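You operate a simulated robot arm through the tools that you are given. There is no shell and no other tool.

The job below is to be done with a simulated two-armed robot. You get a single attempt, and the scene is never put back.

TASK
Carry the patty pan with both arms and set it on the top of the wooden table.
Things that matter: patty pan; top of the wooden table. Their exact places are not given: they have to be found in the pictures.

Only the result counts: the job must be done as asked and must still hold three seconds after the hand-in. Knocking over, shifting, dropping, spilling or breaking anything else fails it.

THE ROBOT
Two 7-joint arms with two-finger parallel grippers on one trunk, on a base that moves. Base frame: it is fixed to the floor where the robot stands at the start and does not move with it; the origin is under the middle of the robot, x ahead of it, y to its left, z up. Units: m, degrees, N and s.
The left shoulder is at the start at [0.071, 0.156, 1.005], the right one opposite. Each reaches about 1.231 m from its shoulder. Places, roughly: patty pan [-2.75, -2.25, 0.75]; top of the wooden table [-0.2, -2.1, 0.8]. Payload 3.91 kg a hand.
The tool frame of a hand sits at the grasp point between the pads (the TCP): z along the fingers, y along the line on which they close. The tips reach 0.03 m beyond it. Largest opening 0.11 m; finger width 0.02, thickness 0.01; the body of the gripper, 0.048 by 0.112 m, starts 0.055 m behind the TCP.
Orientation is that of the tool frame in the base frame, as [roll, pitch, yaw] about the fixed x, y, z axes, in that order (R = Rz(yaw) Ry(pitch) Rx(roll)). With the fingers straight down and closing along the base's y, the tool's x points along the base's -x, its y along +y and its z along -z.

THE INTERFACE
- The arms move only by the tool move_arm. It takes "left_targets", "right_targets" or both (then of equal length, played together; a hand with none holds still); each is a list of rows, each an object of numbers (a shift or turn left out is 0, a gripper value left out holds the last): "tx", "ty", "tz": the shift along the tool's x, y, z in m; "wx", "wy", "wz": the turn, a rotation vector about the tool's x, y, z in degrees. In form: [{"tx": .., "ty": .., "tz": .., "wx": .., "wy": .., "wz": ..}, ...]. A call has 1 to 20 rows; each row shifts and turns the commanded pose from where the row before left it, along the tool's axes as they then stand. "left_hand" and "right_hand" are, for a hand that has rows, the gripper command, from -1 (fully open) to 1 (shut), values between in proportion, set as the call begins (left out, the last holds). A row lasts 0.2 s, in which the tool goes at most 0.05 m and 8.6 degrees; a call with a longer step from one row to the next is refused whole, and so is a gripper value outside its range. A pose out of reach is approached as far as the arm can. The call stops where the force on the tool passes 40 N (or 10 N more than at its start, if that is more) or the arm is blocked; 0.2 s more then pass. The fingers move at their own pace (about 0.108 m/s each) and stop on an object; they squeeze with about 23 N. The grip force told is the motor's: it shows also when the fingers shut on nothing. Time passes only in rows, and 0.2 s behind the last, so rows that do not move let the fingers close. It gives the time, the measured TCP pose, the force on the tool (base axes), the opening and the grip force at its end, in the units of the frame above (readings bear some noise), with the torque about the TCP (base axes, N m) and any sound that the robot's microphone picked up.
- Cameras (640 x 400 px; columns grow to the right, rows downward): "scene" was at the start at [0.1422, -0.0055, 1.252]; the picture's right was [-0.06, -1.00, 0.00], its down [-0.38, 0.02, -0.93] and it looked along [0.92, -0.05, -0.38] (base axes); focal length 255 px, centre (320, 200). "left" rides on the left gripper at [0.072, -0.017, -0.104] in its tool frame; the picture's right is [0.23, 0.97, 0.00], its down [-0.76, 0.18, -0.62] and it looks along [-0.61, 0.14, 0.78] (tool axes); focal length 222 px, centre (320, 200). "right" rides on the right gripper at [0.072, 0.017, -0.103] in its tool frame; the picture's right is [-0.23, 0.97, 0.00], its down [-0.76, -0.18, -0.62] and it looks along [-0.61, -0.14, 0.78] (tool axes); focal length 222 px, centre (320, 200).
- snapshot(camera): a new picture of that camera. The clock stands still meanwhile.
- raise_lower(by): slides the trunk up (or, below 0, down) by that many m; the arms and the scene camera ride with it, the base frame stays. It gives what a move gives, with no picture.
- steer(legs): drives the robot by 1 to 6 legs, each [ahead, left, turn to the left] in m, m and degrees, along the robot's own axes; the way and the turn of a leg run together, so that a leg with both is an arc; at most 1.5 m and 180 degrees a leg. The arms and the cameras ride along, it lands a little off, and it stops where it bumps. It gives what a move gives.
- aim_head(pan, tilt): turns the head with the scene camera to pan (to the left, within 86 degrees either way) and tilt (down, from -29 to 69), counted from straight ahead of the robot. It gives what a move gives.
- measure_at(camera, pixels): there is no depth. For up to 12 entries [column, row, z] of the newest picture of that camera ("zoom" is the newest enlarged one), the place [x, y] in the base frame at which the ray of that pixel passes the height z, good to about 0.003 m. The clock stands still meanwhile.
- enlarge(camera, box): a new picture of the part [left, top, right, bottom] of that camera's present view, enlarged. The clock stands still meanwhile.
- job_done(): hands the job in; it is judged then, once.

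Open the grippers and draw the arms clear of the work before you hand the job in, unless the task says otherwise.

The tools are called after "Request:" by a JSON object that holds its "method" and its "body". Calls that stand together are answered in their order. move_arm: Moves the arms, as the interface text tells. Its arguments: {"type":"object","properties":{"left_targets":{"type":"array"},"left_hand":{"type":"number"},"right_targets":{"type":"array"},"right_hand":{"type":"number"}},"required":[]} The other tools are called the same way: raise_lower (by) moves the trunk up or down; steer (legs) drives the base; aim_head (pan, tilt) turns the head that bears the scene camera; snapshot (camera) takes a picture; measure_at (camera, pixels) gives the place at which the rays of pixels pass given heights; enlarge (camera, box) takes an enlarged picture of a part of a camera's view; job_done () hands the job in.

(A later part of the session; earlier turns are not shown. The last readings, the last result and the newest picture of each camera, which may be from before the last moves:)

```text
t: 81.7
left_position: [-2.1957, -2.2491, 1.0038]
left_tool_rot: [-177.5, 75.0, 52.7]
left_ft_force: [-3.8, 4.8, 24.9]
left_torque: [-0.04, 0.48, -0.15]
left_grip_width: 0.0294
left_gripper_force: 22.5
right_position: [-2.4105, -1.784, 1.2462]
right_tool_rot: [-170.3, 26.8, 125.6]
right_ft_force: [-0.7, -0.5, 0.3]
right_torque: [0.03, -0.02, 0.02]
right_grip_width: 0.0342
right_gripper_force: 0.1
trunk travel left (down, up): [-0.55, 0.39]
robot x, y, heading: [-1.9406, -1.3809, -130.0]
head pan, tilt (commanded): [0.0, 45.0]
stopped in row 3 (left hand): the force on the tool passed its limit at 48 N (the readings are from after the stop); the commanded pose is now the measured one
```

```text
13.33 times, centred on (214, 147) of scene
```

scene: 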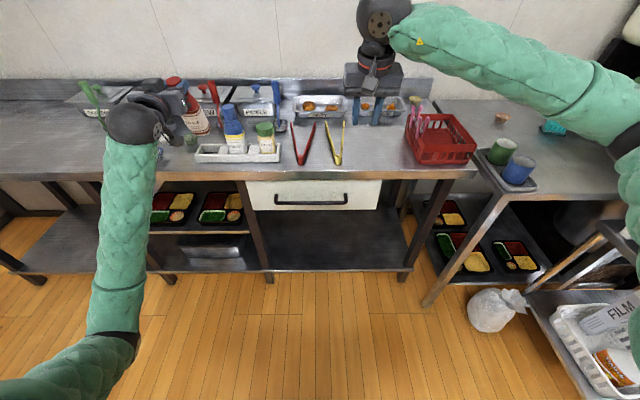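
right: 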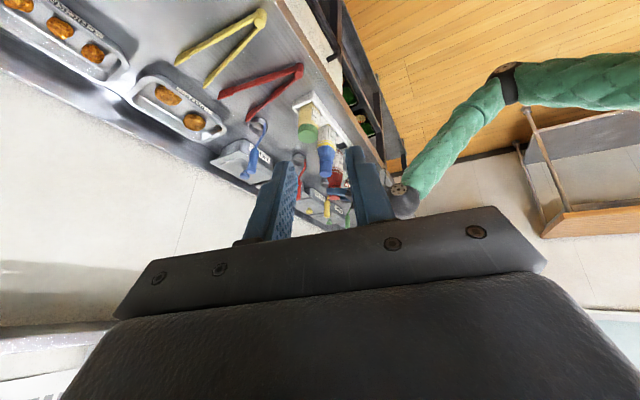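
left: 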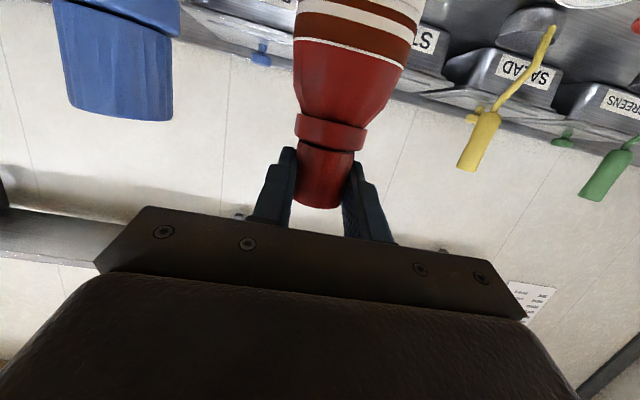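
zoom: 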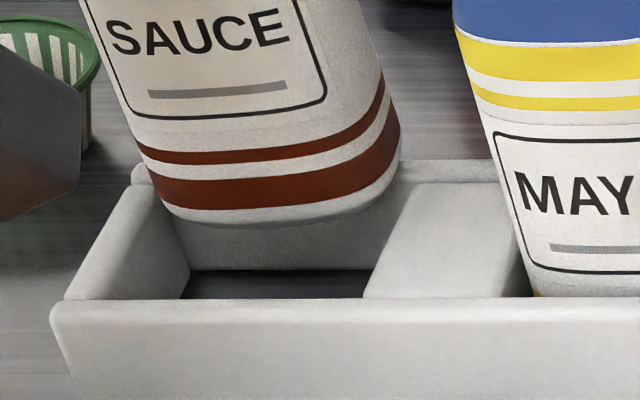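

The base touched early: the torque says the contact is at the back-left of the base rim. I lift 8 mm, shift 3 mm right and 5 mm toward me, and lower gently again.

Request:
{"method": "move_arm", "body": {"left_targets": [{"tx": -0.0077, "tz": -0.0022}, {"tx": 0.0014, "tz": -0.0048, "ty": -0.003}, {"tz": 0}]}}

Request:
{"method": "enlarge", "body": {"camera": "scene", "box": [190, 132, 238, 162]}}

Request:
{"method": "enlarge", "body": {"camera": "right", "box": [330, 135, 394, 200]}}

```text
t: 82.5
left_position: [-2.1945, -2.244, 1.0068]
left_tool_rot: [-177.7, 74.5, 52.6]
left_ft_force: [0.3, -0.4, -0.8]
left_torque: [0.02, -0.01, 0.01]
left_grip_width: 0.0289
left_gripper_force: 23.3
right_position: [-2.4113, -1.7852, 1.2436]
right_tool_rot: [-170.3, 26.8, 125.6]
right_ft_force: [0.5, -0.1, -0.5]
right_torque: [-0.01, 0.01, 0.0]
right_grip_width: 0.034
right_gripper_force: 0.0
trunk travel left (down, up): [-0.55, 0.39]
robot x, y, heading: [-1.9353, -1.3791, -129.8]
head pan, tilt (commanded): [0.0, 45.0]
```

```text
13.33 times, centred on (214, 147) of scene
```

zoom: 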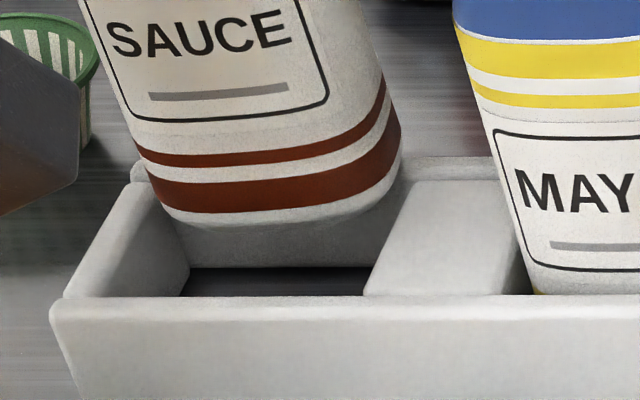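

```text
6.15 times, centred on (362, 168) of right
```

zoom: 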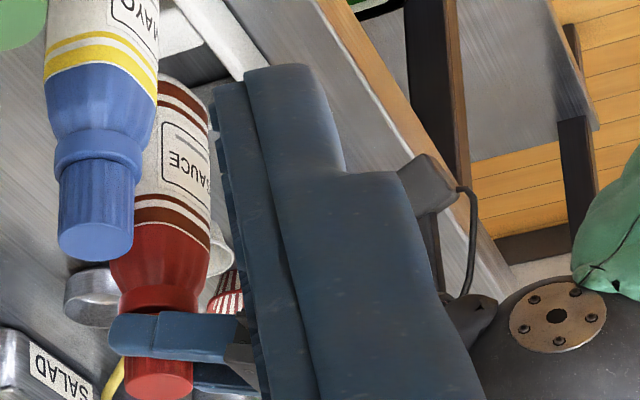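

The side view shows the bottle vertical; the wall tops are likely at z≈0.85, which puts the slot centre nearer (d≈0.288, n≈-3.121). I shift 5 mm right and 5 mm toward me, then lower 8 mm.

Request:
{"method": "move_arm", "body": {"left_targets": [{"tx": -0.0035, "tz": -0.0058, "ty": -0.005}, {"tx": 0.0048, "tz": 0.0014}, {"tx": 0.0048, "tz": 0.0014}, {"tz": 0}]}}

Request:
{"method": "enlarge", "body": {"camera": "scene", "box": [190, 132, 238, 162]}}

```text
t: 83.5
left_position: [-2.1958, -2.2368, 1.0049]
left_tool_rot: [-177.8, 74.7, 52.5]
left_ft_force: [-0.2, 0.8, 5.9]
left_torque: [-0.15, 0.01, 0.01]
left_grip_width: 0.029
left_gripper_force: 23.7
right_position: [-2.4121, -1.784, 1.2442]
right_tool_rot: [-170.4, 26.8, 125.5]
right_ft_force: [-0.9, 0.0, 0.1]
right_torque: [0.0, 0.0, -0.01]
right_grip_width: 0.034
right_gripper_force: 0.1
trunk travel left (down, up): [-0.55, 0.39]
robot x, y, heading: [-1.9357, -1.3794, -129.8]
head pan, tilt (commanded): [0.0, 45.0]
```

```text
13.33 times, centred on (214, 147) of scene
```

zoom: 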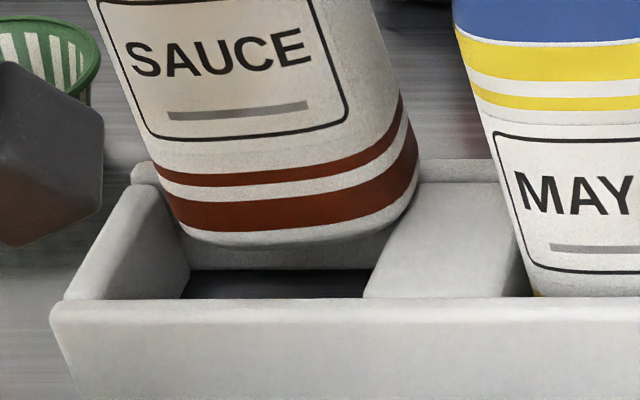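

Light contact again (6 N), at the back-left of the base. I re-measure the base's front and side edges at several heights to resolve the geometry.

Request:
{"method": "measure_at", "body": {"camera": "zoom", "pixels": [[282, 246, 0.84], [282, 246, 0.85], [282, 246, 0.86], [282, 246, 0.87], [165, 207, 0.85], [420, 155, 0.85], [165, 207, 0.86], [420, 155, 0.86], [300, 320, 0.845], [60, 310, 0.845], [300, 299, 0.845], [300, 165, 0.845]]}}

Request:
{"method": "enlarge", "body": {"camera": "right", "box": [276, 90, 404, 220]}}

```text
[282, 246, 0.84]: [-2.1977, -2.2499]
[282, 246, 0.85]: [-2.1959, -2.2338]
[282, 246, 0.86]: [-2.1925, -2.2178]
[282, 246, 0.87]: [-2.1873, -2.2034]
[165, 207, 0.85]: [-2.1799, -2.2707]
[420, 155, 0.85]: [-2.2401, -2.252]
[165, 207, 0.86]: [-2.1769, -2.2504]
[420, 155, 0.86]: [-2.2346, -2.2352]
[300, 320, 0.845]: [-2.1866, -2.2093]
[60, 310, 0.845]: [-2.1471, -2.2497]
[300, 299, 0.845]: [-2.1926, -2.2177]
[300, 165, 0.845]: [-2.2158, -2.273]
```

```text
3.08 times, centred on (340, 155) of right
```

zoom: 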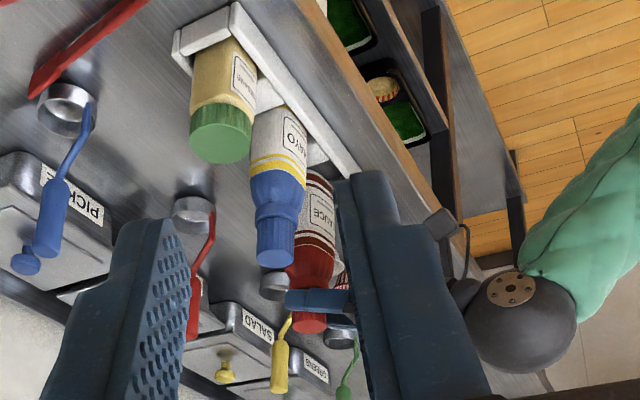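

The right-camera side view says the bottle is vertical. I triangulate the rack's wall-top height using its right-end corners seen from both cameras.

Request:
{"method": "measure_at", "body": {"camera": "zoom", "pixels": [[237, 5, 0.84], [237, 5, 0.85], [237, 5, 0.86], [175, 40, 0.84], [175, 40, 0.85], [175, 40, 0.86], [192, 77, 0.82], [192, 77, 0.83]]}}

Request:
{"method": "enlarge", "body": {"camera": "scene", "box": [240, 132, 288, 162]}}

```text
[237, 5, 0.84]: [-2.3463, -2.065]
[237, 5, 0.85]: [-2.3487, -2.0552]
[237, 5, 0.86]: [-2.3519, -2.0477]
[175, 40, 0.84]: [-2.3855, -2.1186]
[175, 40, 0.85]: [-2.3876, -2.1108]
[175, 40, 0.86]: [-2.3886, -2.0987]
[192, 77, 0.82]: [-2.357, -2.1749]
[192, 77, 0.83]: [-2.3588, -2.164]
```

```text
13.33 times, centred on (264, 147) of scene
```

zoom: 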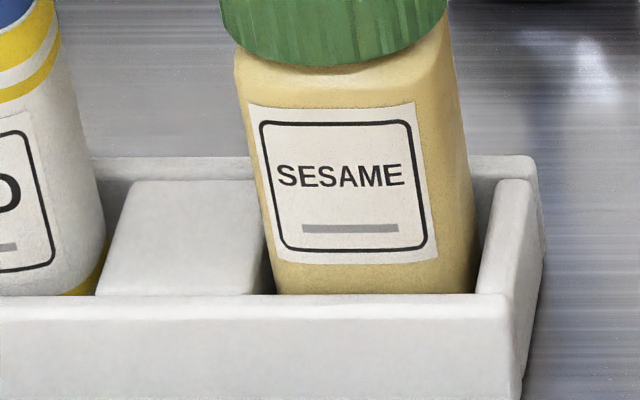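

I measure the same two corners in the scene zoom.

Request:
{"method": "measure_at", "body": {"camera": "zoom", "pixels": [[514, 300, 0.84], [514, 300, 0.85], [514, 300, 0.86], [537, 158, 0.84], [537, 158, 0.85], [537, 158, 0.86], [475, 297, 0.845], [497, 183, 0.845], [500, 240, 0.845]]}}

Request:
{"method": "enlarge", "body": {"camera": "right", "box": [328, 85, 360, 117]}}

```text
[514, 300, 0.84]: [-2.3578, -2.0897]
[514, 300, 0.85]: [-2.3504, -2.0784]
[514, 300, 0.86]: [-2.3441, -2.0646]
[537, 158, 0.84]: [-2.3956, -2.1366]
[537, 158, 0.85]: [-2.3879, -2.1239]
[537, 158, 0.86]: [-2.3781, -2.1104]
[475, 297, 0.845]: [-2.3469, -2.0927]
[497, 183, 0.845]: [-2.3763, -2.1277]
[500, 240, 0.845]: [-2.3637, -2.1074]
```

```text
12.50 times, centred on (344, 101) of right
```

zoom: 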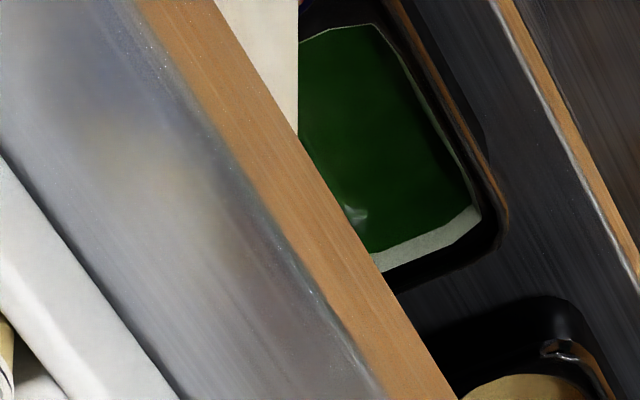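

I look closer at the rack's right end from the right camera to identify top versus bottom edges.

Request:
{"method": "enlarge", "body": {"camera": "right", "box": [326, 84, 374, 132]}}

```text
8.33 times, centred on (350, 108) of right
```

zoom: 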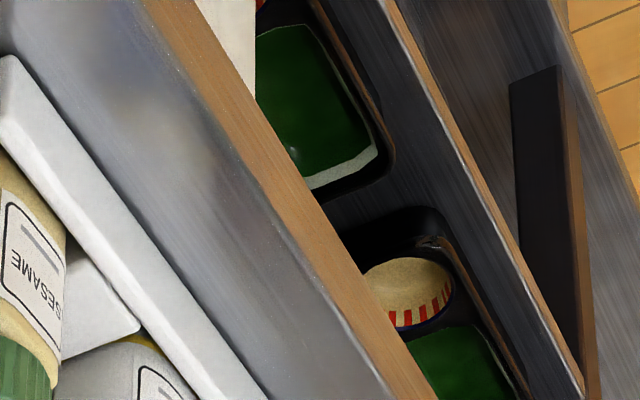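

The zoom now shows the rack's front face: bottom edge through about (140,222), top edge through about (95,262). I measure them for the wall height.

Request:
{"method": "measure_at", "body": {"camera": "zoom", "pixels": [[140, 222, 0.82], [200, 302, 0.82], [95, 262, 0.84], [95, 262, 0.85], [95, 262, 0.86], [95, 262, 0.87], [140, 325, 0.84], [140, 325, 0.85], [140, 325, 0.86], [140, 325, 0.87]]}}

Request:
{"method": "enlarge", "body": {"camera": "right", "box": [300, 84, 348, 114]}}

```text
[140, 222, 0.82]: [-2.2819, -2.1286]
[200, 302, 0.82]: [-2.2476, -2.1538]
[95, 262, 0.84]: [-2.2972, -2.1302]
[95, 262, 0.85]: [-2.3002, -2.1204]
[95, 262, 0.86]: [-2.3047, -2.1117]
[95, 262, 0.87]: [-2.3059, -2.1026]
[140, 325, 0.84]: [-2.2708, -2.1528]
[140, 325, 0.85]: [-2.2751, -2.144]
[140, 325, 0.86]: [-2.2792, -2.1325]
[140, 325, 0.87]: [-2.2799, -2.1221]
```

```text
13.33 times, centred on (324, 99) of right
```

zoom: 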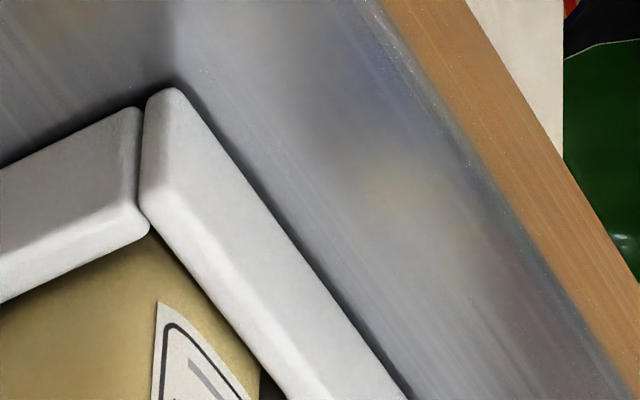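

The wall top is at about z 0.85. To see the sauce base and slot directly from the side, I open the right gripper and yaw the right hand 8° more.

Request:
{"method": "move_arm", "body": {"right_targets": [{"wz": -4}, {"wz": -4}, {"wz": 0}], "right_hand": -1}}

Request:
{"method": "enlarge", "body": {"camera": "right", "box": [272, 90, 368, 150]}}

Request:
{"method": "enlarge", "body": {"camera": "right", "box": [296, 115, 360, 155]}}

```text
t: 84.3
left_position: [-2.1956, -2.2369, 1.005]
left_tool_rot: [-178.0, 74.7, 52.7]
left_ft_force: [-0.2, 0.4, 10.2]
left_torque: [-0.39, 0.09, -0.01]
left_grip_width: 0.0298
left_gripper_force: 23.5
right_position: [-2.4114, -1.7847, 1.2446]
right_tool_rot: [-170.3, 27.0, 125.5]
right_ft_force: [0.2, 0.0, -0.1]
right_torque: [-0.01, -0.02, -0.01]
right_grip_width: 0.1102
right_gripper_force: 0.2
right hand out of reach, approached as far as the arm can: row 1, 2
trunk travel left (down, up): [-0.55, 0.39]
robot x, y, heading: [-1.9344, -1.3785, -129.8]
head pan, tilt (commanded): [0.0, 45.0]
```

```text
6.67 times, centred on (320, 120) of right
```

zoom: 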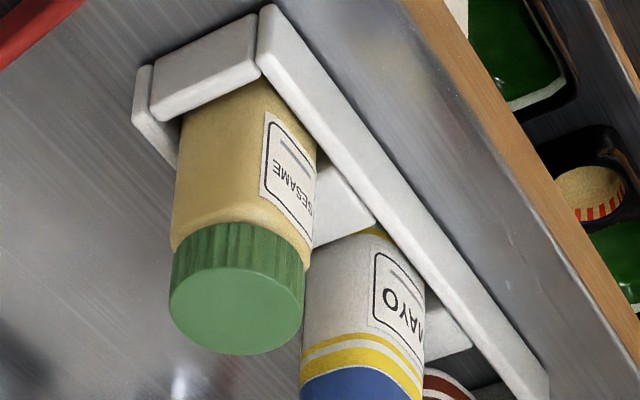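

```text
10.00 times, centred on (328, 135) of right
```

zoom: 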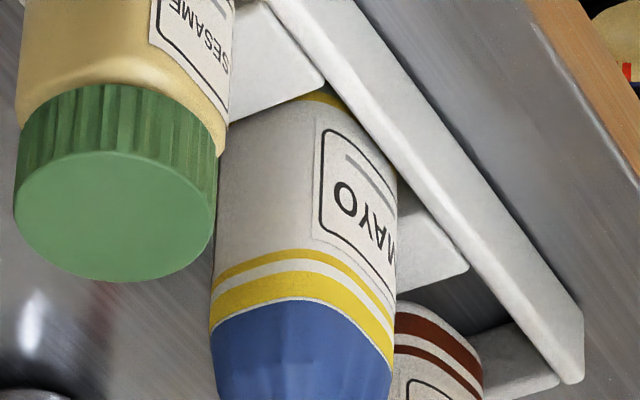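

From the side I see the bottle base sits too far toward the wall: a ~10 mm gap shows to the front board, and the torque agrees (contact on the back wall). I lift 6 mm, move 12 mm toward me, then lower.

Request:
{"method": "move_arm", "body": {"left_targets": [{"tx": -0.0058, "tz": -0.0017}, {"tx": 0.0032, "tz": -0.0116}, {"tx": 0.0048, "tz": 0.0014}, {"tz": 0}]}}

Request:
{"method": "enlarge", "body": {"camera": "right", "box": [296, 115, 360, 155]}}

Request:
{"method": "enlarge", "body": {"camera": "scene", "box": [190, 132, 238, 162]}}

```text
t: 85.3
left_position: [-2.1889, -2.2282, 1.0038]
left_tool_rot: [-177.7, 74.7, 52.8]
left_ft_force: [0.2, 0.4, 1.9]
left_torque: [0.12, 0.02, -0.02]
left_grip_width: 0.0293
left_gripper_force: 22.8
right_position: [-2.4111, -1.7847, 1.2447]
right_tool_rot: [-170.4, 26.9, 125.4]
right_ft_force: [-0.3, -0.5, -0.5]
right_torque: [-0.03, 0.0, -0.02]
right_grip_width: 0.1098
right_gripper_force: 0.0
trunk travel left (down, up): [-0.55, 0.39]
robot x, y, heading: [-1.9345, -1.3775, -129.7]
head pan, tilt (commanded): [0.0, 45.0]
```

```text
10.00 times, centred on (328, 135) of right
```

zoom: 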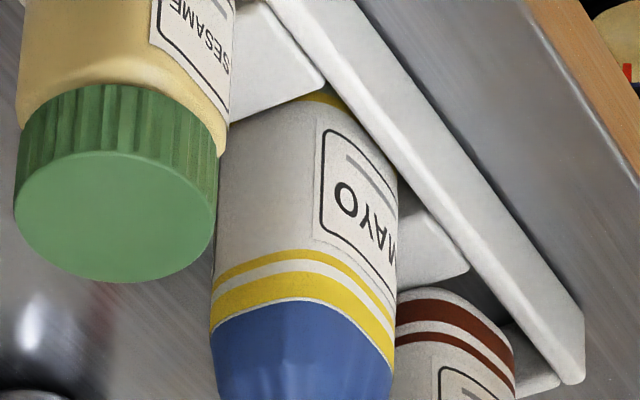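

```text
13.33 times, centred on (214, 147) of scene
```

zoom: 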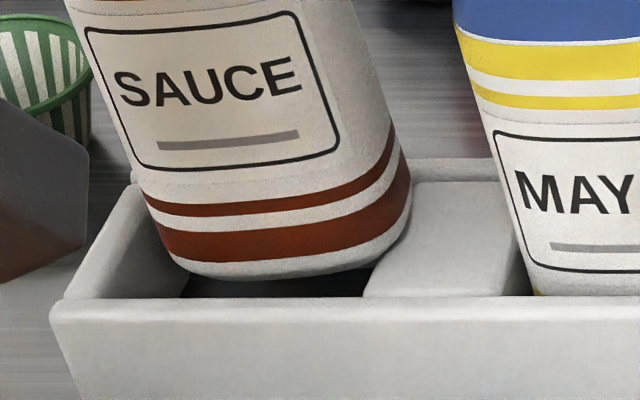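

The base is nearly in; contact is now light and at the front-right (the divider slab). I lift 3 mm, shift 4 mm left, and lower again.

Request:
{"method": "move_arm", "body": {"left_targets": [{"tx": -0.0029, "tz": -0.0008, "ty": 0.004}, {"tx": 0.0048, "tz": 0.0014}, {"tx": 0.0038, "tz": 0.0011}, {"tz": 0}]}}

Request:
{"method": "enlarge", "body": {"camera": "right", "box": [296, 115, 360, 155]}}

Request:
{"method": "enlarge", "body": {"camera": "scene", "box": [190, 132, 238, 162]}}

```text
t: 86.3
left_position: [-2.1849, -2.2306, 1.0029]
left_tool_rot: [-177.9, 75.1, 52.6]
left_ft_force: [-0.5, -9.1, 36.2]
left_torque: [-0.98, 1.03, 0.28]
left_grip_width: 0.0298
left_gripper_force: 23.0
right_position: [-2.4108, -1.7835, 1.2458]
right_tool_rot: [-170.3, 27.0, 125.5]
right_ft_force: [-0.9, -0.4, 1.1]
right_torque: [-0.01, -0.01, 0.04]
right_grip_width: 0.11
right_gripper_force: 0.1
trunk travel left (down, up): [-0.55, 0.39]
robot x, y, heading: [-1.9349, -1.3771, -129.8]
head pan, tilt (commanded): [0.0, 45.0]
```

```text
10.00 times, centred on (328, 135) of right
```

zoom: 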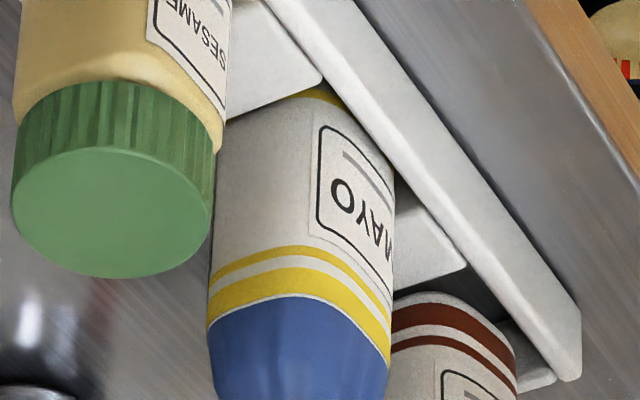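

```text
13.33 times, centred on (214, 147) of scene
```

zoom: 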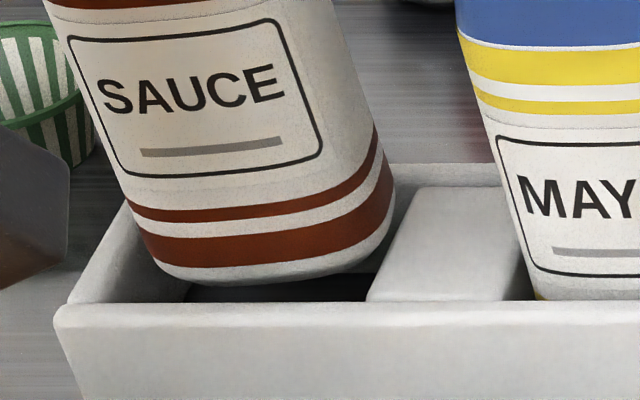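

Contact is stiff, so I stop pushing. I will compare the three bottle axes precisely with bearings from both cameras; first a scene zoom with all three bottles.

Request:
{"method": "move_arm", "body": {"left_targets": [{"tx": -0.0096, "tz": -0.0028}, {"tz": 0}]}}

Request:
{"method": "enlarge", "body": {"camera": "scene", "box": [184, 105, 288, 170]}}

Request:
{"method": "enlarge", "body": {"camera": "right", "box": [288, 110, 384, 200]}}

```text
t: 86.9
left_position: [-2.1864, -2.2326, 1.0058]
left_tool_rot: [-177.8, 74.4, 52.6]
left_ft_force: [0.1, 0.8, -2.7]
left_torque: [0.0, -0.02, 0.01]
left_grip_width: 0.0296
left_gripper_force: 23.0
right_position: [-2.4114, -1.7842, 1.2443]
right_tool_rot: [-170.4, 26.9, 125.5]
right_ft_force: [-0.6, 0.3, -0.7]
right_torque: [0.02, 0.0, 0.01]
right_grip_width: 0.11
right_gripper_force: 0.1
trunk travel left (down, up): [-0.55, 0.39]
robot x, y, heading: [-1.9342, -1.3749, -129.6]
head pan, tilt (commanded): [0.0, 45.0]
```

```text
6.15 times, centred on (236, 138) of scene
```

zoom: 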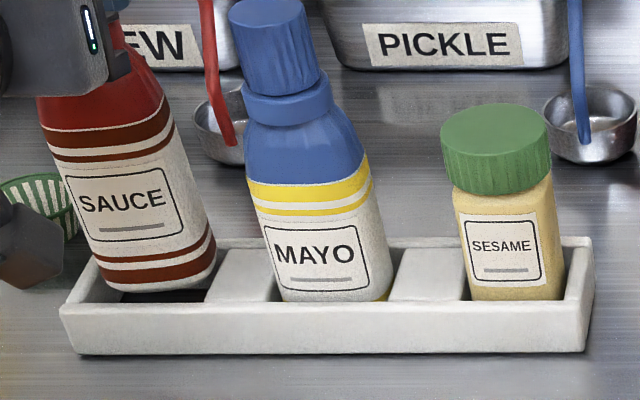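

```text
4.44 times, centred on (336, 155) of right
```

zoom: 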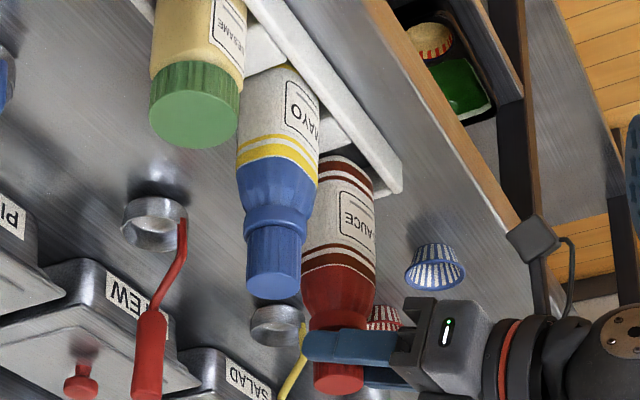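

The side view confirms the bottle is vertical and hovering over its slot. I take bearings of the three bottle axes: right zoom first, then scene zoom.

Request:
{"method": "measure_at", "body": {"camera": "zoom", "pixels": [[281, 130, 0.85], [281, 130, 1.0], [274, 285, 0.85], [274, 285, 1.0], [340, 230, 0.85], [340, 230, 1.0], [340, 380, 0.85], [340, 380, 1.0], [195, 100, 0.85], [195, 100, 1.0]]}}

Request:
{"method": "enlarge", "body": {"camera": "scene", "box": [184, 105, 288, 170]}}

Request:
{"method": "measure_at", "body": {"camera": "zoom", "pixels": [[313, 205, 0.85], [313, 205, 1.0], [280, 60, 0.85], [280, 60, 1.0], [134, 200, 0.85], [134, 200, 1.0], [507, 230, 0.85], [507, 230, 1.0]]}}

```text
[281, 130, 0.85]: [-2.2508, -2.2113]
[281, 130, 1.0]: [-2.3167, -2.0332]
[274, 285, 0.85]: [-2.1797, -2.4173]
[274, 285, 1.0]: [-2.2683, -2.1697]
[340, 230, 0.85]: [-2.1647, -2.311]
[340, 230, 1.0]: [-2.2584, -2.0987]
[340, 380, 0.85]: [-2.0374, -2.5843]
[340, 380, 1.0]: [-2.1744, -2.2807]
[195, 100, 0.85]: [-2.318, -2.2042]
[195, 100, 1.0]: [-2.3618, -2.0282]
```

```text
6.15 times, centred on (236, 138) of scene
```

zoom: 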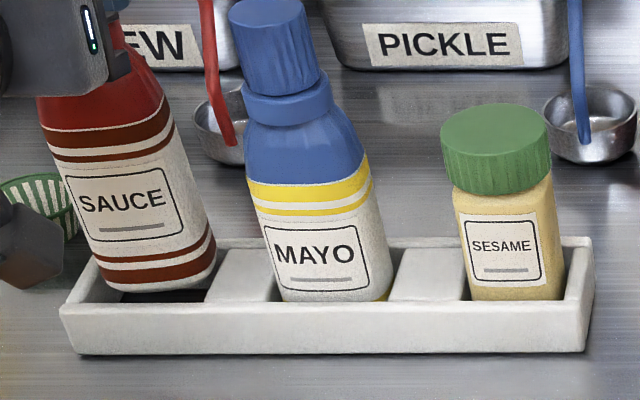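

```text
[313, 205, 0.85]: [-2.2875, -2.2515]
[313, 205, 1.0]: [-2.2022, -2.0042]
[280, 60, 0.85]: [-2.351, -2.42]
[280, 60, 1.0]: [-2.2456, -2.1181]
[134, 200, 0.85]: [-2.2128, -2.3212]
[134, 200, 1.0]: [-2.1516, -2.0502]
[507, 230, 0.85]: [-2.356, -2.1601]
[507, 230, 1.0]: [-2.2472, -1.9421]
```

Bearings give the true axes: mayo (0.378,-3.119), sesame (0.470,-3.124), sauce now (0.2845,-3.123); the sauce's slot is at d≈0.286, n≈-3.121. The bottle axis is 10 mm beyond the TCP, so I shift +2 mm right and 3 mm back, and lower in small steps.

Request:
{"method": "move_arm", "body": {"left_targets": [{"tx": -0.0009, "tz": 0.0029, "ty": -0.0022}, {"tx": 0.0029, "tz": 0.0008}, {"tx": 0.0029, "tz": 0.0008}, {"tz": 0}]}}

```text
t: 87.9
left_position: [-2.1894, -2.2325, 1.0041]
left_tool_rot: [-177.8, 74.8, 52.6]
left_ft_force: [-1.1, -0.5, 14.7]
left_torque: [-0.53, 0.44, -0.07]
left_grip_width: 0.0299
left_gripper_force: 22.9
right_position: [-2.4112, -1.7837, 1.2452]
right_tool_rot: [-170.4, 26.9, 125.5]
right_ft_force: [0.2, 1.1, 0.3]
right_torque: [0.0, 0.0, 0.0]
right_grip_width: 0.1101
right_gripper_force: 0.1
trunk travel left (down, up): [-0.55, 0.39]
robot x, y, heading: [-1.938, -1.3777, -130.1]
head pan, tilt (commanded): [0.0, 45.0]
```

Contact is now at the back rim, so I need 2 mm toward me. I do a tiny search: lift 2 mm, shift 2 mm toward me, lower 4 mm.

Request:
{"method": "move_arm", "body": {"left_targets": [{"tx": -0.0029, "tz": -0.0008}, {"tx": 0.0005, "tz": -0.0019, "ty": 0.0007}, {"tx": 0.0029, "tz": 0.0008}, {"tx": 0.0019, "tz": 0.0006}, {"tz": 0}]}}

```text
t: 89.1
left_position: [-2.1861, -2.2295, 1.0036]
left_tool_rot: [-177.9, 74.9, 52.5]
left_ft_force: [-3.4, -9.3, 36.4]
left_torque: [-1.31, 1.32, 0.2]
left_grip_width: 0.0298
left_gripper_force: 22.9
right_position: [-2.4092, -1.7825, 1.247]
right_tool_rot: [-170.4, 27.0, 125.7]
right_ft_force: [-0.5, 0.6, 0.7]
right_torque: [0.0, -0.01, -0.01]
right_grip_width: 0.1101
right_gripper_force: 0.1
trunk travel left (down, up): [-0.55, 0.39]
robot x, y, heading: [-1.9336, -1.3776, -129.7]
head pan, tilt (commanded): [0.0, 45.0]
```

Still resting on an edge with 36 N. I look at both views in this pressed state before continuing.

Request:
{"method": "enlarge", "body": {"camera": "scene", "box": [190, 132, 238, 162]}}

Request:
{"method": "enlarge", "body": {"camera": "right", "box": [316, 125, 364, 155]}}

```text
13.33 times, centred on (214, 147) of scene
```

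zoom: 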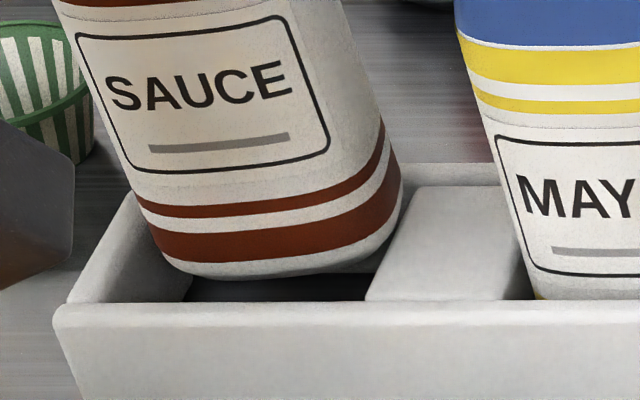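

```text
13.33 times, centred on (340, 140) of right
```

zoom: 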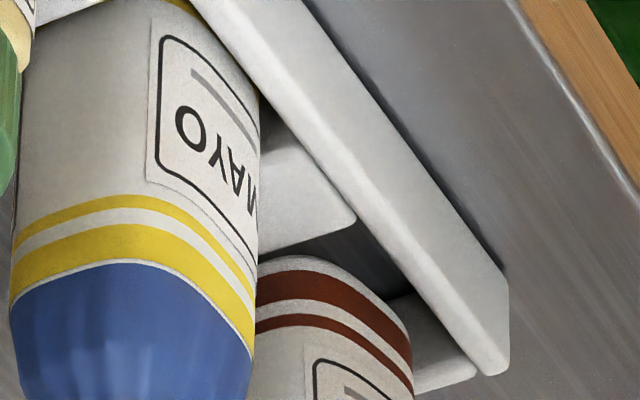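

The torque points to the right side (divider) each time at this depth, so I lift 4 mm, shift 4.5 mm left, 1.5 mm back, and lower gently.

Request:
{"method": "move_arm", "body": {"left_targets": [{"tx": -0.0067, "tz": -0.002}, {"tx": -0.0004, "tz": 0.0014, "ty": 0.0045}, {"tx": 0.0029, "tz": 0.0008}, {"tz": 0}]}}

Request:
{"method": "move_arm", "body": {"left_targets": [{"tx": 0.0019, "tz": 0.0006}, {"tz": 0}]}}

```text
t: 90.1
left_position: [-2.1854, -2.2341, 1.0051]
left_tool_rot: [-177.9, 74.6, 52.5]
left_ft_force: [-1.9, 6.1, 15.6]
left_torque: [0.29, 0.58, -0.17]
left_grip_width: 0.0299
left_gripper_force: 22.7
right_position: [-2.4111, -1.783, 1.2454]
right_tool_rot: [-170.3, 27.1, 125.5]
right_ft_force: [0.3, -0.6, 0.2]
right_torque: [-0.01, -0.02, -0.04]
right_grip_width: 0.1097
right_gripper_force: 0.0
trunk travel left (down, up): [-0.55, 0.39]
robot x, y, heading: [-1.9366, -1.3778, -130.0]
head pan, tilt (commanded): [0.0, 45.0]
```

```text
t: 90.7
left_position: [-2.1836, -2.2335, 1.0053]
left_tool_rot: [-178.0, 74.8, 52.5]
left_ft_force: [-2.0, 4.5, 21.0]
left_torque: [-0.14, 0.66, -0.14]
left_grip_width: 0.0299
left_gripper_force: 22.6
right_position: [-2.4106, -1.7819, 1.2453]
right_tool_rot: [-170.3, 27.0, 125.5]
right_ft_force: [0.9, -1.2, -0.2]
right_torque: [0.03, -0.01, -0.02]
right_grip_width: 0.1099
right_gripper_force: 0.1
trunk travel left (down, up): [-0.55, 0.39]
robot x, y, heading: [-1.9364, -1.3772, -130.0]
head pan, tilt (commanded): [0.0, 45.0]
```

Contact is now back-left, so the slot centre lies between: about TCP (0.283,-3.1100). I lift 2 mm, shift there, and lower to a light touch.

Request:
{"method": "move_arm", "body": {"left_targets": [{"tx": -0.0038, "tz": -0.0011}, {"tx": 0.0004, "tz": -0.0013, "ty": -0.0022}, {"tx": 0.0024, "tz": 0.0007}, {"tz": 0}]}}

Request:
{"method": "move_arm", "body": {"left_targets": [{"tx": 0.0014, "tz": 0.0004}, {"tz": 0}]}}

```text
t: 91.7
left_position: [-2.1845, -2.2324, 1.0037]
left_tool_rot: [-177.8, 74.5, 52.6]
left_ft_force: [1.1, -1.8, 5.4]
left_torque: [-0.5, -0.12, 0.12]
left_grip_width: 0.0297
left_gripper_force: 22.8
right_position: [-2.4108, -1.7842, 1.2455]
right_tool_rot: [-170.3, 26.9, 125.6]
right_ft_force: [-0.9, 0.3, 0.4]
right_torque: [-0.02, 0.0, -0.02]
right_grip_width: 0.11
right_gripper_force: 0.0
trunk travel left (down, up): [-0.55, 0.39]
robot x, y, heading: [-1.934, -1.3816, -129.5]
head pan, tilt (commanded): [0.0, 45.0]
```

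```text
t: 92.3
left_position: [-2.1849, -2.2319, 1.0035]
left_tool_rot: [-177.8, 74.8, 52.6]
left_ft_force: [1.4, -2.9, 12.7]
left_torque: [-0.77, -0.02, 0.1]
left_grip_width: 0.0301
left_gripper_force: 22.6
right_position: [-2.4105, -1.783, 1.2451]
right_tool_rot: [-170.4, 26.9, 125.4]
right_ft_force: [0.2, 0.4, 0.2]
right_torque: [-0.01, 0.0, 0.01]
right_grip_width: 0.1097
right_gripper_force: 0.1
trunk travel left (down, up): [-0.55, 0.39]
robot x, y, heading: [-1.936, -1.3765, -130.1]
head pan, tilt (commanded): [0.0, 45.0]
```

Light contact at the back again. I nudge 1.5 mm toward me while lightly pressed and see if it drops in.

Request:
{"method": "move_arm", "body": {"left_targets": [{"tx": 0.0004, "tz": -0.0014}, {"tz": 0}]}}

Request:
{"method": "move_arm", "body": {"left_targets": [{"tx": 0.0004, "tz": -0.0014}, {"tz": 0}]}}

Request:
{"method": "move_arm", "body": {"left_targets": [{"tx": 0.0004, "tz": -0.0014}, {"tz": 0}]}}

```text
t: 92.9
left_position: [-2.1845, -2.2303, 1.0045]
left_tool_rot: [-177.7, 74.7, 52.7]
left_ft_force: [-0.3, -4.5, 13.0]
left_torque: [-0.7, 0.35, 0.12]
left_grip_width: 0.0297
left_gripper_force: 22.8
right_position: [-2.4113, -1.7835, 1.2453]
right_tool_rot: [-170.3, 26.9, 125.5]
right_ft_force: [0.7, -0.4, -0.6]
right_torque: [0.02, 0.0, 0.02]
right_grip_width: 0.1098
right_gripper_force: 0.0
trunk travel left (down, up): [-0.55, 0.39]
robot x, y, heading: [-1.9349, -1.38, -129.7]
head pan, tilt (commanded): [0.0, 45.0]
```

```text
t: 93.5
left_position: [-2.1829, -2.2285, 1.0038]
left_tool_rot: [-177.9, 74.7, 52.7]
left_ft_force: [-0.9, -5.0, 15.9]
left_torque: [-0.49, 0.6, 0.14]
left_grip_width: 0.0297
left_gripper_force: 22.8
right_position: [-2.4099, -1.7836, 1.245]
right_tool_rot: [-170.4, 26.9, 125.5]
right_ft_force: [0.3, -0.4, 0.0]
right_torque: [0.01, 0.02, 0.01]
right_grip_width: 0.1102
right_gripper_force: 0.1
trunk travel left (down, up): [-0.55, 0.39]
robot x, y, heading: [-1.938, -1.3771, -130.0]
head pan, tilt (commanded): [0.0, 45.0]
```

```text
t: 94.1
left_position: [-2.1818, -2.2267, 1.0039]
left_tool_rot: [-177.7, 74.7, 52.6]
left_ft_force: [-1.7, -4.8, 17.8]
left_torque: [-0.46, 0.81, 0.14]
left_grip_width: 0.0299
left_gripper_force: 23.1
right_position: [-2.4122, -1.7841, 1.2454]
right_tool_rot: [-170.3, 26.9, 125.4]
right_ft_force: [-0.5, -0.3, -0.1]
right_torque: [0.02, -0.02, 0.0]
right_grip_width: 0.1098
right_gripper_force: 0.1
trunk travel left (down, up): [-0.55, 0.39]
robot x, y, heading: [-1.9379, -1.3768, -129.8]
head pan, tilt (commanded): [0.0, 45.0]
```

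Now the contact is purely on the right side, so I nudge left in 1.5 mm steps.

Request:
{"method": "move_arm", "body": {"left_targets": [{"ty": 0.0015}, {"tz": 0}]}}

Request:
{"method": "move_arm", "body": {"left_targets": [{"ty": 0.0015}, {"tz": 0}]}}

Request:
{"method": "move_arm", "body": {"left_targets": [{"ty": 0.0015}, {"tz": 0}]}}

```text
t: 94.7
left_position: [-2.1811, -2.2287, 1.0039]
left_tool_rot: [-177.8, 74.7, 52.6]
left_ft_force: [-2.1, 0.1, 15.0]
left_torque: [0.13, 0.81, 0.03]
left_grip_width: 0.0298
left_gripper_force: 23.0
right_position: [-2.4109, -1.7848, 1.2456]
right_tool_rot: [-170.4, 26.9, 125.6]
right_ft_force: [0.0, 0.0, -0.4]
right_torque: [0.01, -0.02, -0.02]
right_grip_width: 0.1101
right_gripper_force: 0.1
trunk travel left (down, up): [-0.55, 0.39]
robot x, y, heading: [-1.9351, -1.3776, -129.8]
head pan, tilt (commanded): [0.0, 45.0]
```

```text
t: 95.3
left_position: [-2.181, -2.2289, 1.0032]
left_tool_rot: [-177.9, 74.7, 52.6]
left_ft_force: [-2.1, 0.8, 9.3]
left_torque: [0.28, 0.59, -0.01]
left_grip_width: 0.03
left_gripper_force: 23.5
right_position: [-2.411, -1.784, 1.245]
right_tool_rot: [-170.3, 27.0, 125.5]
right_ft_force: [-0.3, -1.3, 0.2]
right_torque: [0.0, -0.01, -0.04]
right_grip_width: 0.1101
right_gripper_force: 0.0
trunk travel left (down, up): [-0.55, 0.39]
robot x, y, heading: [-1.937, -1.3782, -130.0]
head pan, tilt (commanded): [0.0, 45.0]
```

```text
t: 95.9
left_position: [-2.1796, -2.2301, 1.0036]
left_tool_rot: [-177.9, 74.6, 52.5]
left_ft_force: [-2.1, 1.2, 9.4]
left_torque: [0.29, 0.61, -0.01]
left_grip_width: 0.0302
left_gripper_force: 22.9
right_position: [-2.4121, -1.7833, 1.2439]
right_tool_rot: [-170.4, 26.8, 125.5]
right_ft_force: [0.8, 0.4, -0.3]
right_torque: [-0.03, 0.01, -0.01]
right_grip_width: 0.11
right_gripper_force: 0.0
trunk travel left (down, up): [-0.55, 0.39]
robot x, y, heading: [-1.9339, -1.3789, -130.0]
head pan, tilt (commanded): [0.0, 45.0]
```

Force is dropping as I go left; contact is still on the right. I continue left two more steps with slight lowering.

Request:
{"method": "move_arm", "body": {"left_targets": [{"ty": 0.0015}, {"tz": 0}]}}

Request:
{"method": "move_arm", "body": {"left_targets": [{"ty": 0.0015}, {"tz": 0}]}}

Request:
{"method": "enlarge", "body": {"camera": "scene", "box": [190, 132, 238, 162]}}

Request:
{"method": "enlarge", "body": {"camera": "right", "box": [316, 125, 364, 155]}}

```text
t: 96.5
left_position: [-2.1773, -2.2314, 1.0019]
left_tool_rot: [-177.8, 74.7, 52.6]
left_ft_force: [-1.9, 1.6, 8.4]
left_torque: [0.31, 0.63, -0.03]
left_grip_width: 0.0301
left_gripper_force: 23.0
right_position: [-2.4108, -1.7842, 1.2447]
right_tool_rot: [-170.3, 26.9, 125.5]
right_ft_force: [-0.4, 1.0, -0.5]
right_torque: [0.01, -0.02, -0.03]
right_grip_width: 0.11
right_gripper_force: 0.1
trunk travel left (down, up): [-0.55, 0.39]
robot x, y, heading: [-1.9386, -1.3786, -130.1]
head pan, tilt (commanded): [0.0, 45.0]
```

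```text
t: 97.1
left_position: [-2.1764, -2.2342, 1.0012]
left_tool_rot: [-177.9, 74.6, 52.6]
left_ft_force: [0.5, -0.3, -2.6]
left_torque: [-0.02, -0.04, -0.02]
left_grip_width: 0.0299
left_gripper_force: 23.3
right_position: [-2.411, -1.7838, 1.2452]
right_tool_rot: [-170.3, 27.0, 125.5]
right_ft_force: [-0.5, -0.7, 0.5]
right_torque: [0.0, 0.01, 0.04]
right_grip_width: 0.1099
right_gripper_force: 0.0
trunk travel left (down, up): [-0.55, 0.39]
robot x, y, heading: [-1.935, -1.3793, -129.6]
head pan, tilt (commanded): [0.0, 45.0]
```

```text
13.33 times, centred on (214, 147) of scene
```

zoom: 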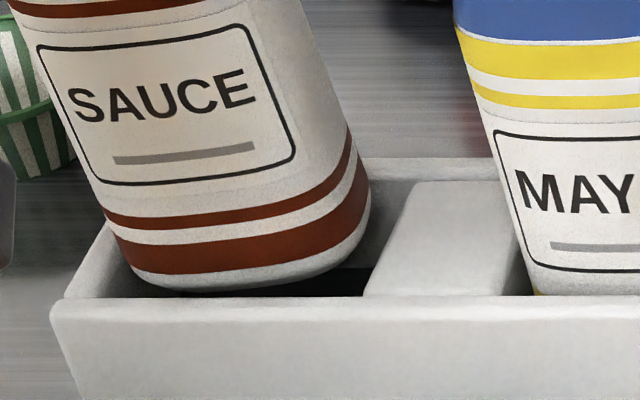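

```text
13.33 times, centred on (340, 140) of right
```

zoom: 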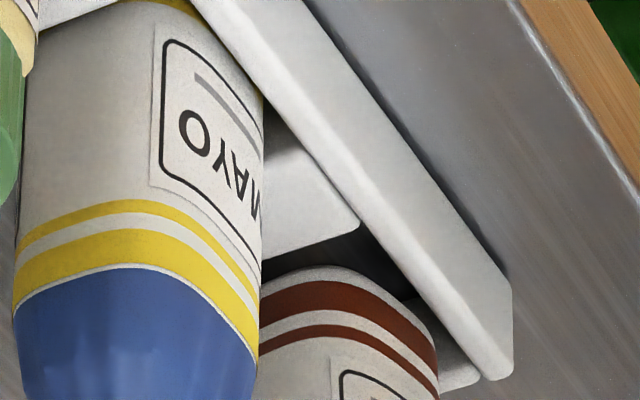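

The contact vanished and the bottle hangs free at a lower z — it may be entering the slot. I lower 6 mm more and check.

Request:
{"method": "move_arm", "body": {"left_targets": [{"tx": 0.0029, "tz": 0.0008}, {"tx": 0.0029, "tz": 0.0008}, {"tz": 0}]}}

```text
t: 97.9
left_position: [-2.1772, -2.235, 0.9962]
left_tool_rot: [-177.7, 74.6, 52.7]
left_ft_force: [-0.3, -0.5, -1.1]
left_torque: [0.02, 0.01, 0.01]
left_grip_width: 0.0299
left_gripper_force: 23.4
right_position: [-2.4108, -1.7848, 1.245]
right_tool_rot: [-170.5, 26.8, 125.5]
right_ft_force: [1.1, 0.2, 0.2]
right_torque: [0.02, -0.02, 0.01]
right_grip_width: 0.1103
right_gripper_force: 0.1
trunk travel left (down, up): [-0.55, 0.39]
robot x, y, heading: [-1.935, -1.3769, -130.0]
head pan, tilt (commanded): [0.0, 45.0]
```

It is going in freely (z 0.996, no contact). I continue lowering in small steps.

Request:
{"method": "move_arm", "body": {"left_targets": [{"tx": 0.0038, "tz": 0.0011}, {"tx": 0.0038, "tz": 0.0011}, {"tz": 0}]}}

Request:
{"method": "move_arm", "body": {"left_targets": [{"tx": 0.0038, "tz": 0.0011}, {"tx": 0.0029, "tz": 0.0008}, {"tz": 0}]}}

Request:
{"method": "enlarge", "body": {"camera": "scene", "box": [184, 105, 288, 170]}}

```text
t: 98.7
left_position: [-2.1791, -2.234, 0.9887]
left_tool_rot: [-177.8, 74.7, 52.7]
left_ft_force: [-1.9, 1.0, -1.0]
left_torque: [0.16, 0.18, -0.03]
left_grip_width: 0.0297
left_gripper_force: 23.1
right_position: [-2.4118, -1.7857, 1.2453]
right_tool_rot: [-170.3, 26.9, 125.5]
right_ft_force: [-0.9, -0.5, 0.6]
right_torque: [0.02, 0.02, 0.0]
right_grip_width: 0.1099
right_gripper_force: 0.1
trunk travel left (down, up): [-0.55, 0.39]
robot x, y, heading: [-1.9361, -1.3749, -130.1]
head pan, tilt (commanded): [0.0, 45.0]
```

```text
t: 99.5
left_position: [-2.1778, -2.2331, 0.9823]
left_tool_rot: [-177.8, 74.5, 52.8]
left_ft_force: [-1.6, 1.3, -1.3]
left_torque: [0.19, 0.15, -0.04]
left_grip_width: 0.0298
left_gripper_force: 23.2
right_position: [-2.4117, -1.7843, 1.245]
right_tool_rot: [-170.4, 26.9, 125.4]
right_ft_force: [0.1, -0.4, -0.1]
right_torque: [0.03, 0.01, -0.01]
right_grip_width: 0.1099
right_gripper_force: 0.1
trunk travel left (down, up): [-0.55, 0.39]
robot x, y, heading: [-1.9349, -1.3727, -129.8]
head pan, tilt (commanded): [0.0, 45.0]
```

```text
6.15 times, centred on (236, 138) of scene
```

zoom: 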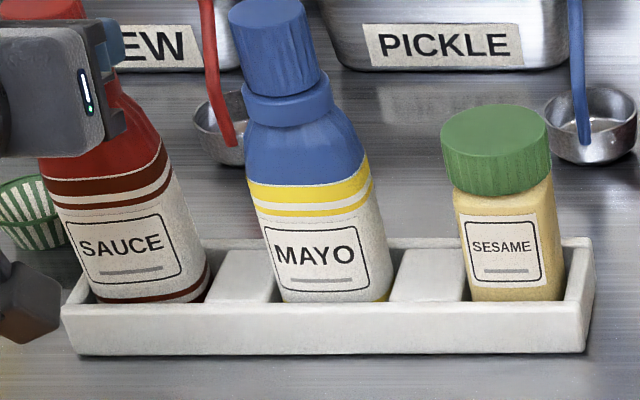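

The bottle is sliding into its slot properly. I keep lowering gently until it touches the floor of the slot.

Request:
{"method": "move_arm", "body": {"left_targets": [{"tx": 0.0029, "tz": 0.0008}, {"tx": 0.0019, "tz": 0.0006}, {"tz": 0}]}}

Request:
{"method": "move_arm", "body": {"left_targets": [{"tx": 0.0019, "tz": 0.0006}, {"tz": 0}]}}

```text
t: 100.3
left_position: [-2.1759, -2.2344, 0.9763]
left_tool_rot: [-177.8, 74.6, 52.8]
left_ft_force: [-1.4, 1.0, -1.9]
left_torque: [0.22, 0.12, -0.02]
left_grip_width: 0.0301
left_gripper_force: 22.9
right_position: [-2.4117, -1.7849, 1.2448]
right_tool_rot: [-170.4, 26.9, 125.5]
right_ft_force: [0.1, -0.1, 0.2]
right_torque: [-0.04, -0.03, 0.0]
right_grip_width: 0.11
right_gripper_force: 0.0
trunk travel left (down, up): [-0.55, 0.39]
robot x, y, heading: [-1.9362, -1.3802, -129.5]
head pan, tilt (commanded): [0.0, 45.0]
```

```text
t: 100.9
left_position: [-2.1779, -2.2336, 0.9761]
left_tool_rot: [-177.9, 74.8, 52.7]
left_ft_force: [-2.0, 0.3, 5.2]
left_torque: [0.11, 0.04, 0.0]
left_grip_width: 0.0295
left_gripper_force: 23.4
right_position: [-2.4119, -1.7833, 1.2456]
right_tool_rot: [-170.4, 26.9, 125.4]
right_ft_force: [-0.3, 1.6, 0.6]
right_torque: [-0.01, -0.02, 0.01]
right_grip_width: 0.11
right_gripper_force: 0.1
trunk travel left (down, up): [-0.55, 0.39]
robot x, y, heading: [-1.9337, -1.3782, -130.1]
head pan, tilt (commanded): [0.0, 45.0]
```

The base touched the slot floor (5 N at z 0.976). I release by opening the left gripper.

Request:
{"method": "move_arm", "body": {"left_targets": [{"tz": 0}, {"tz": 0}, {"tz": 0}], "left_hand": -0.1}}

Request:
{"method": "enlarge", "body": {"camera": "scene", "box": [184, 95, 288, 160]}}

Request:
{"method": "enlarge", "body": {"camera": "right", "box": [288, 110, 384, 170]}}

```text
t: 101.7
left_position: [-2.1767, -2.2339, 0.9755]
left_tool_rot: [-177.8, 74.6, 52.8]
left_ft_force: [0.1, 0.2, -0.8]
left_torque: [-0.01, 0.0, 0.01]
left_grip_width: 0.0604
left_gripper_force: 0.1
right_position: [-2.4122, -1.7842, 1.2442]
right_tool_rot: [-170.4, 26.9, 125.6]
right_ft_force: [1.4, 0.0, -0.6]
right_torque: [0.02, -0.02, -0.01]
right_grip_width: 0.1098
right_gripper_force: 0.0
trunk travel left (down, up): [-0.55, 0.39]
robot x, y, heading: [-1.9379, -1.3763, -129.7]
head pan, tilt (commanded): [0.0, 45.0]
```

```text
6.15 times, centred on (236, 128) of scene
```

zoom: 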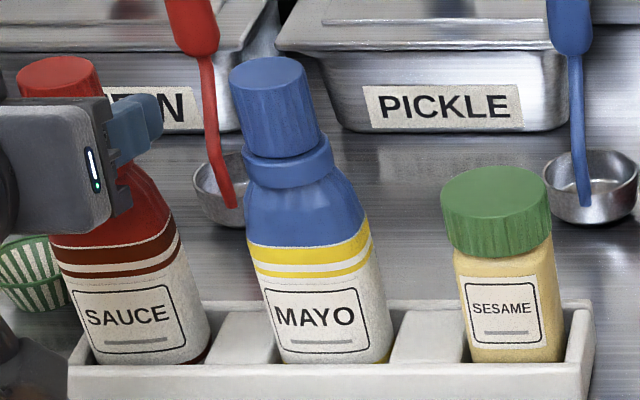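

```text
6.67 times, centred on (336, 140) of right
```

zoom: 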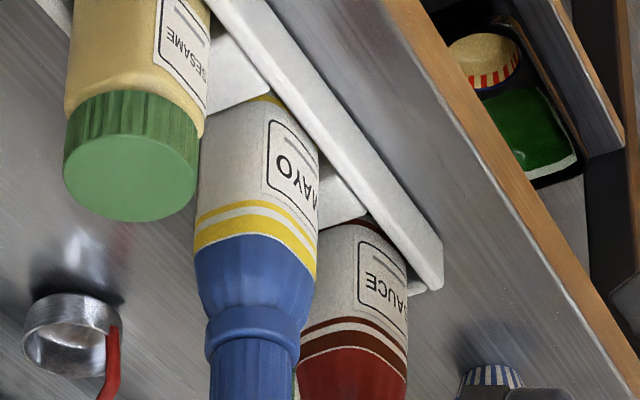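

The sauce bottle stands upright in its slot. I withdraw the left hand straight back along its axis.

Request:
{"method": "move_arm", "body": {"left_targets": [{"tz": -0.02}, {"tz": -0.04}, {"tz": -0.04}, {"tz": -0.04}, {"tz": 0}]}}

Request:
{"method": "snapshot", "body": {"camera": "scene"}}

Request:
{"method": "enlarge", "body": {"camera": "scene", "box": [150, 85, 310, 185]}}

```text
t: 102.9
left_position: [-2.0915, -2.1294, 1.0097]
left_tool_rot: [-177.7, 74.6, 52.7]
left_ft_force: [0.3, 0.0, 0.3]
left_torque: [0.03, 0.02, 0.01]
left_grip_width: 0.0605
left_gripper_force: 0.0
right_position: [-2.4125, -1.7848, 1.2446]
right_tool_rot: [-170.4, 26.9, 125.4]
right_ft_force: [-0.1, 0.4, 0.1]
right_torque: [0.0, 0.01, -0.03]
right_grip_width: 0.1099
right_gripper_force: 0.0
trunk travel left (down, up): [-0.55, 0.39]
robot x, y, heading: [-1.9368, -1.3789, -130.0]
head pan, tilt (commanded): [0.0, 45.0]
```

```text
taken
```

scene: 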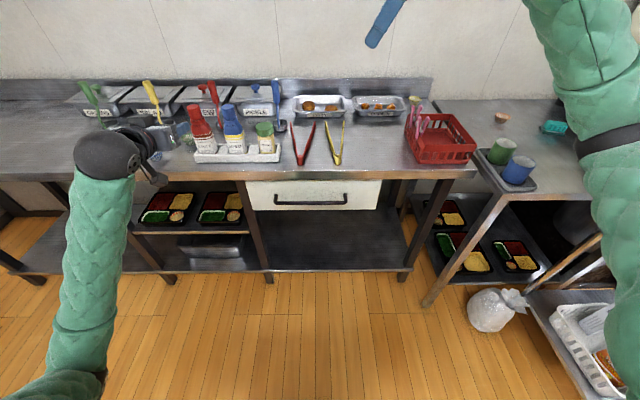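

```text
4.00 times, centred on (230, 135) of scene
```

zoom: 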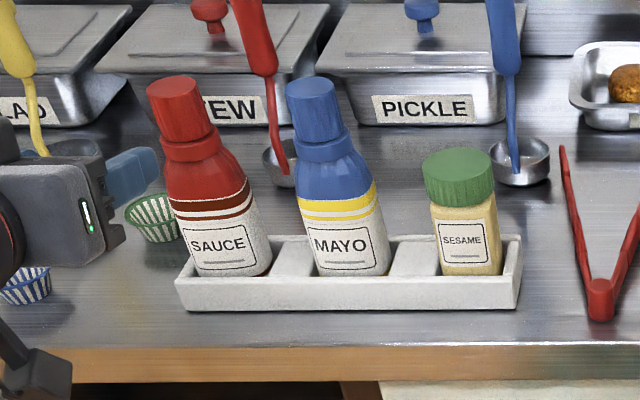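

The rack is fully restored: sauce, mayo and sesame all upright. Now I bring both hands back to the vertical attitude in free space: left up/back and pitched down, right un-tilted and yawed back.

Request:
{"method": "move_arm", "body": {"left_targets": [{"tx": -0.0232, "tz": -0.0277}, {"tx": -0.0232, "tz": -0.0277}, {"tx": -0.0232, "tz": -0.0277}, {"tx": -0.0232, "tz": -0.0277}, {"wy": 8.3}, {"wy": 8.3}, {"wy": 8.3}, {"wy": 8.3}, {"wy": 8.3}, {"wy": 8.3}, {"wy": 8.3}, {"wy": 8.3}, {"wy": 8.2}, {"wy": 0}], "right_targets": [{"wy": 8.5}, {"wy": 8.5}, {"wy": 8.5}, {"wz": 8.3}, {"wz": 8.3}, {"wz": 8.3}, {"wz": 8.3}, {"wz": 8.3}, {"wz": 8.3}, {"wz": 8.3}, {"wz": 8.3}, {"wz": 8.3}, {"wz": 0}, {"wz": 0}]}}

Request:
{"method": "snapshot", "body": {"camera": "scene"}}

```text
t: 105.9
left_position: [-2.046, -2.091, 1.1344]
left_tool_rot: [-179.3, -0.2, 50.6]
left_ft_force: [1.0, 0.5, 1.4]
left_torque: [0.02, -0.02, 0.02]
left_grip_width: 0.0606
left_gripper_force: 0.0
left hand out of reach, approached as far as the arm can: row 3, 4
right_position: [-2.4112, -1.7845, 1.2436]
right_tool_rot: [-179.4, 8.7, 46.5]
right_ft_force: [0.3, 0.2, -0.7]
right_torque: [-0.01, 0.01, 0.04]
right_grip_width: 0.1102
right_gripper_force: 0.1
trunk travel left (down, up): [-0.55, 0.39]
robot x, y, heading: [-1.9331, -1.3791, -129.6]
head pan, tilt (commanded): [0.0, 45.0]
```

```text
taken
```

scene: 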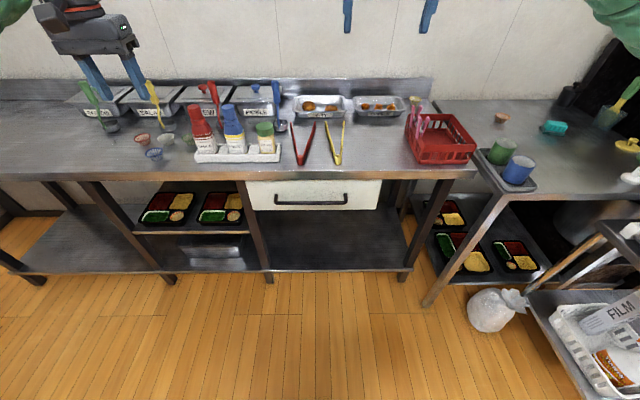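

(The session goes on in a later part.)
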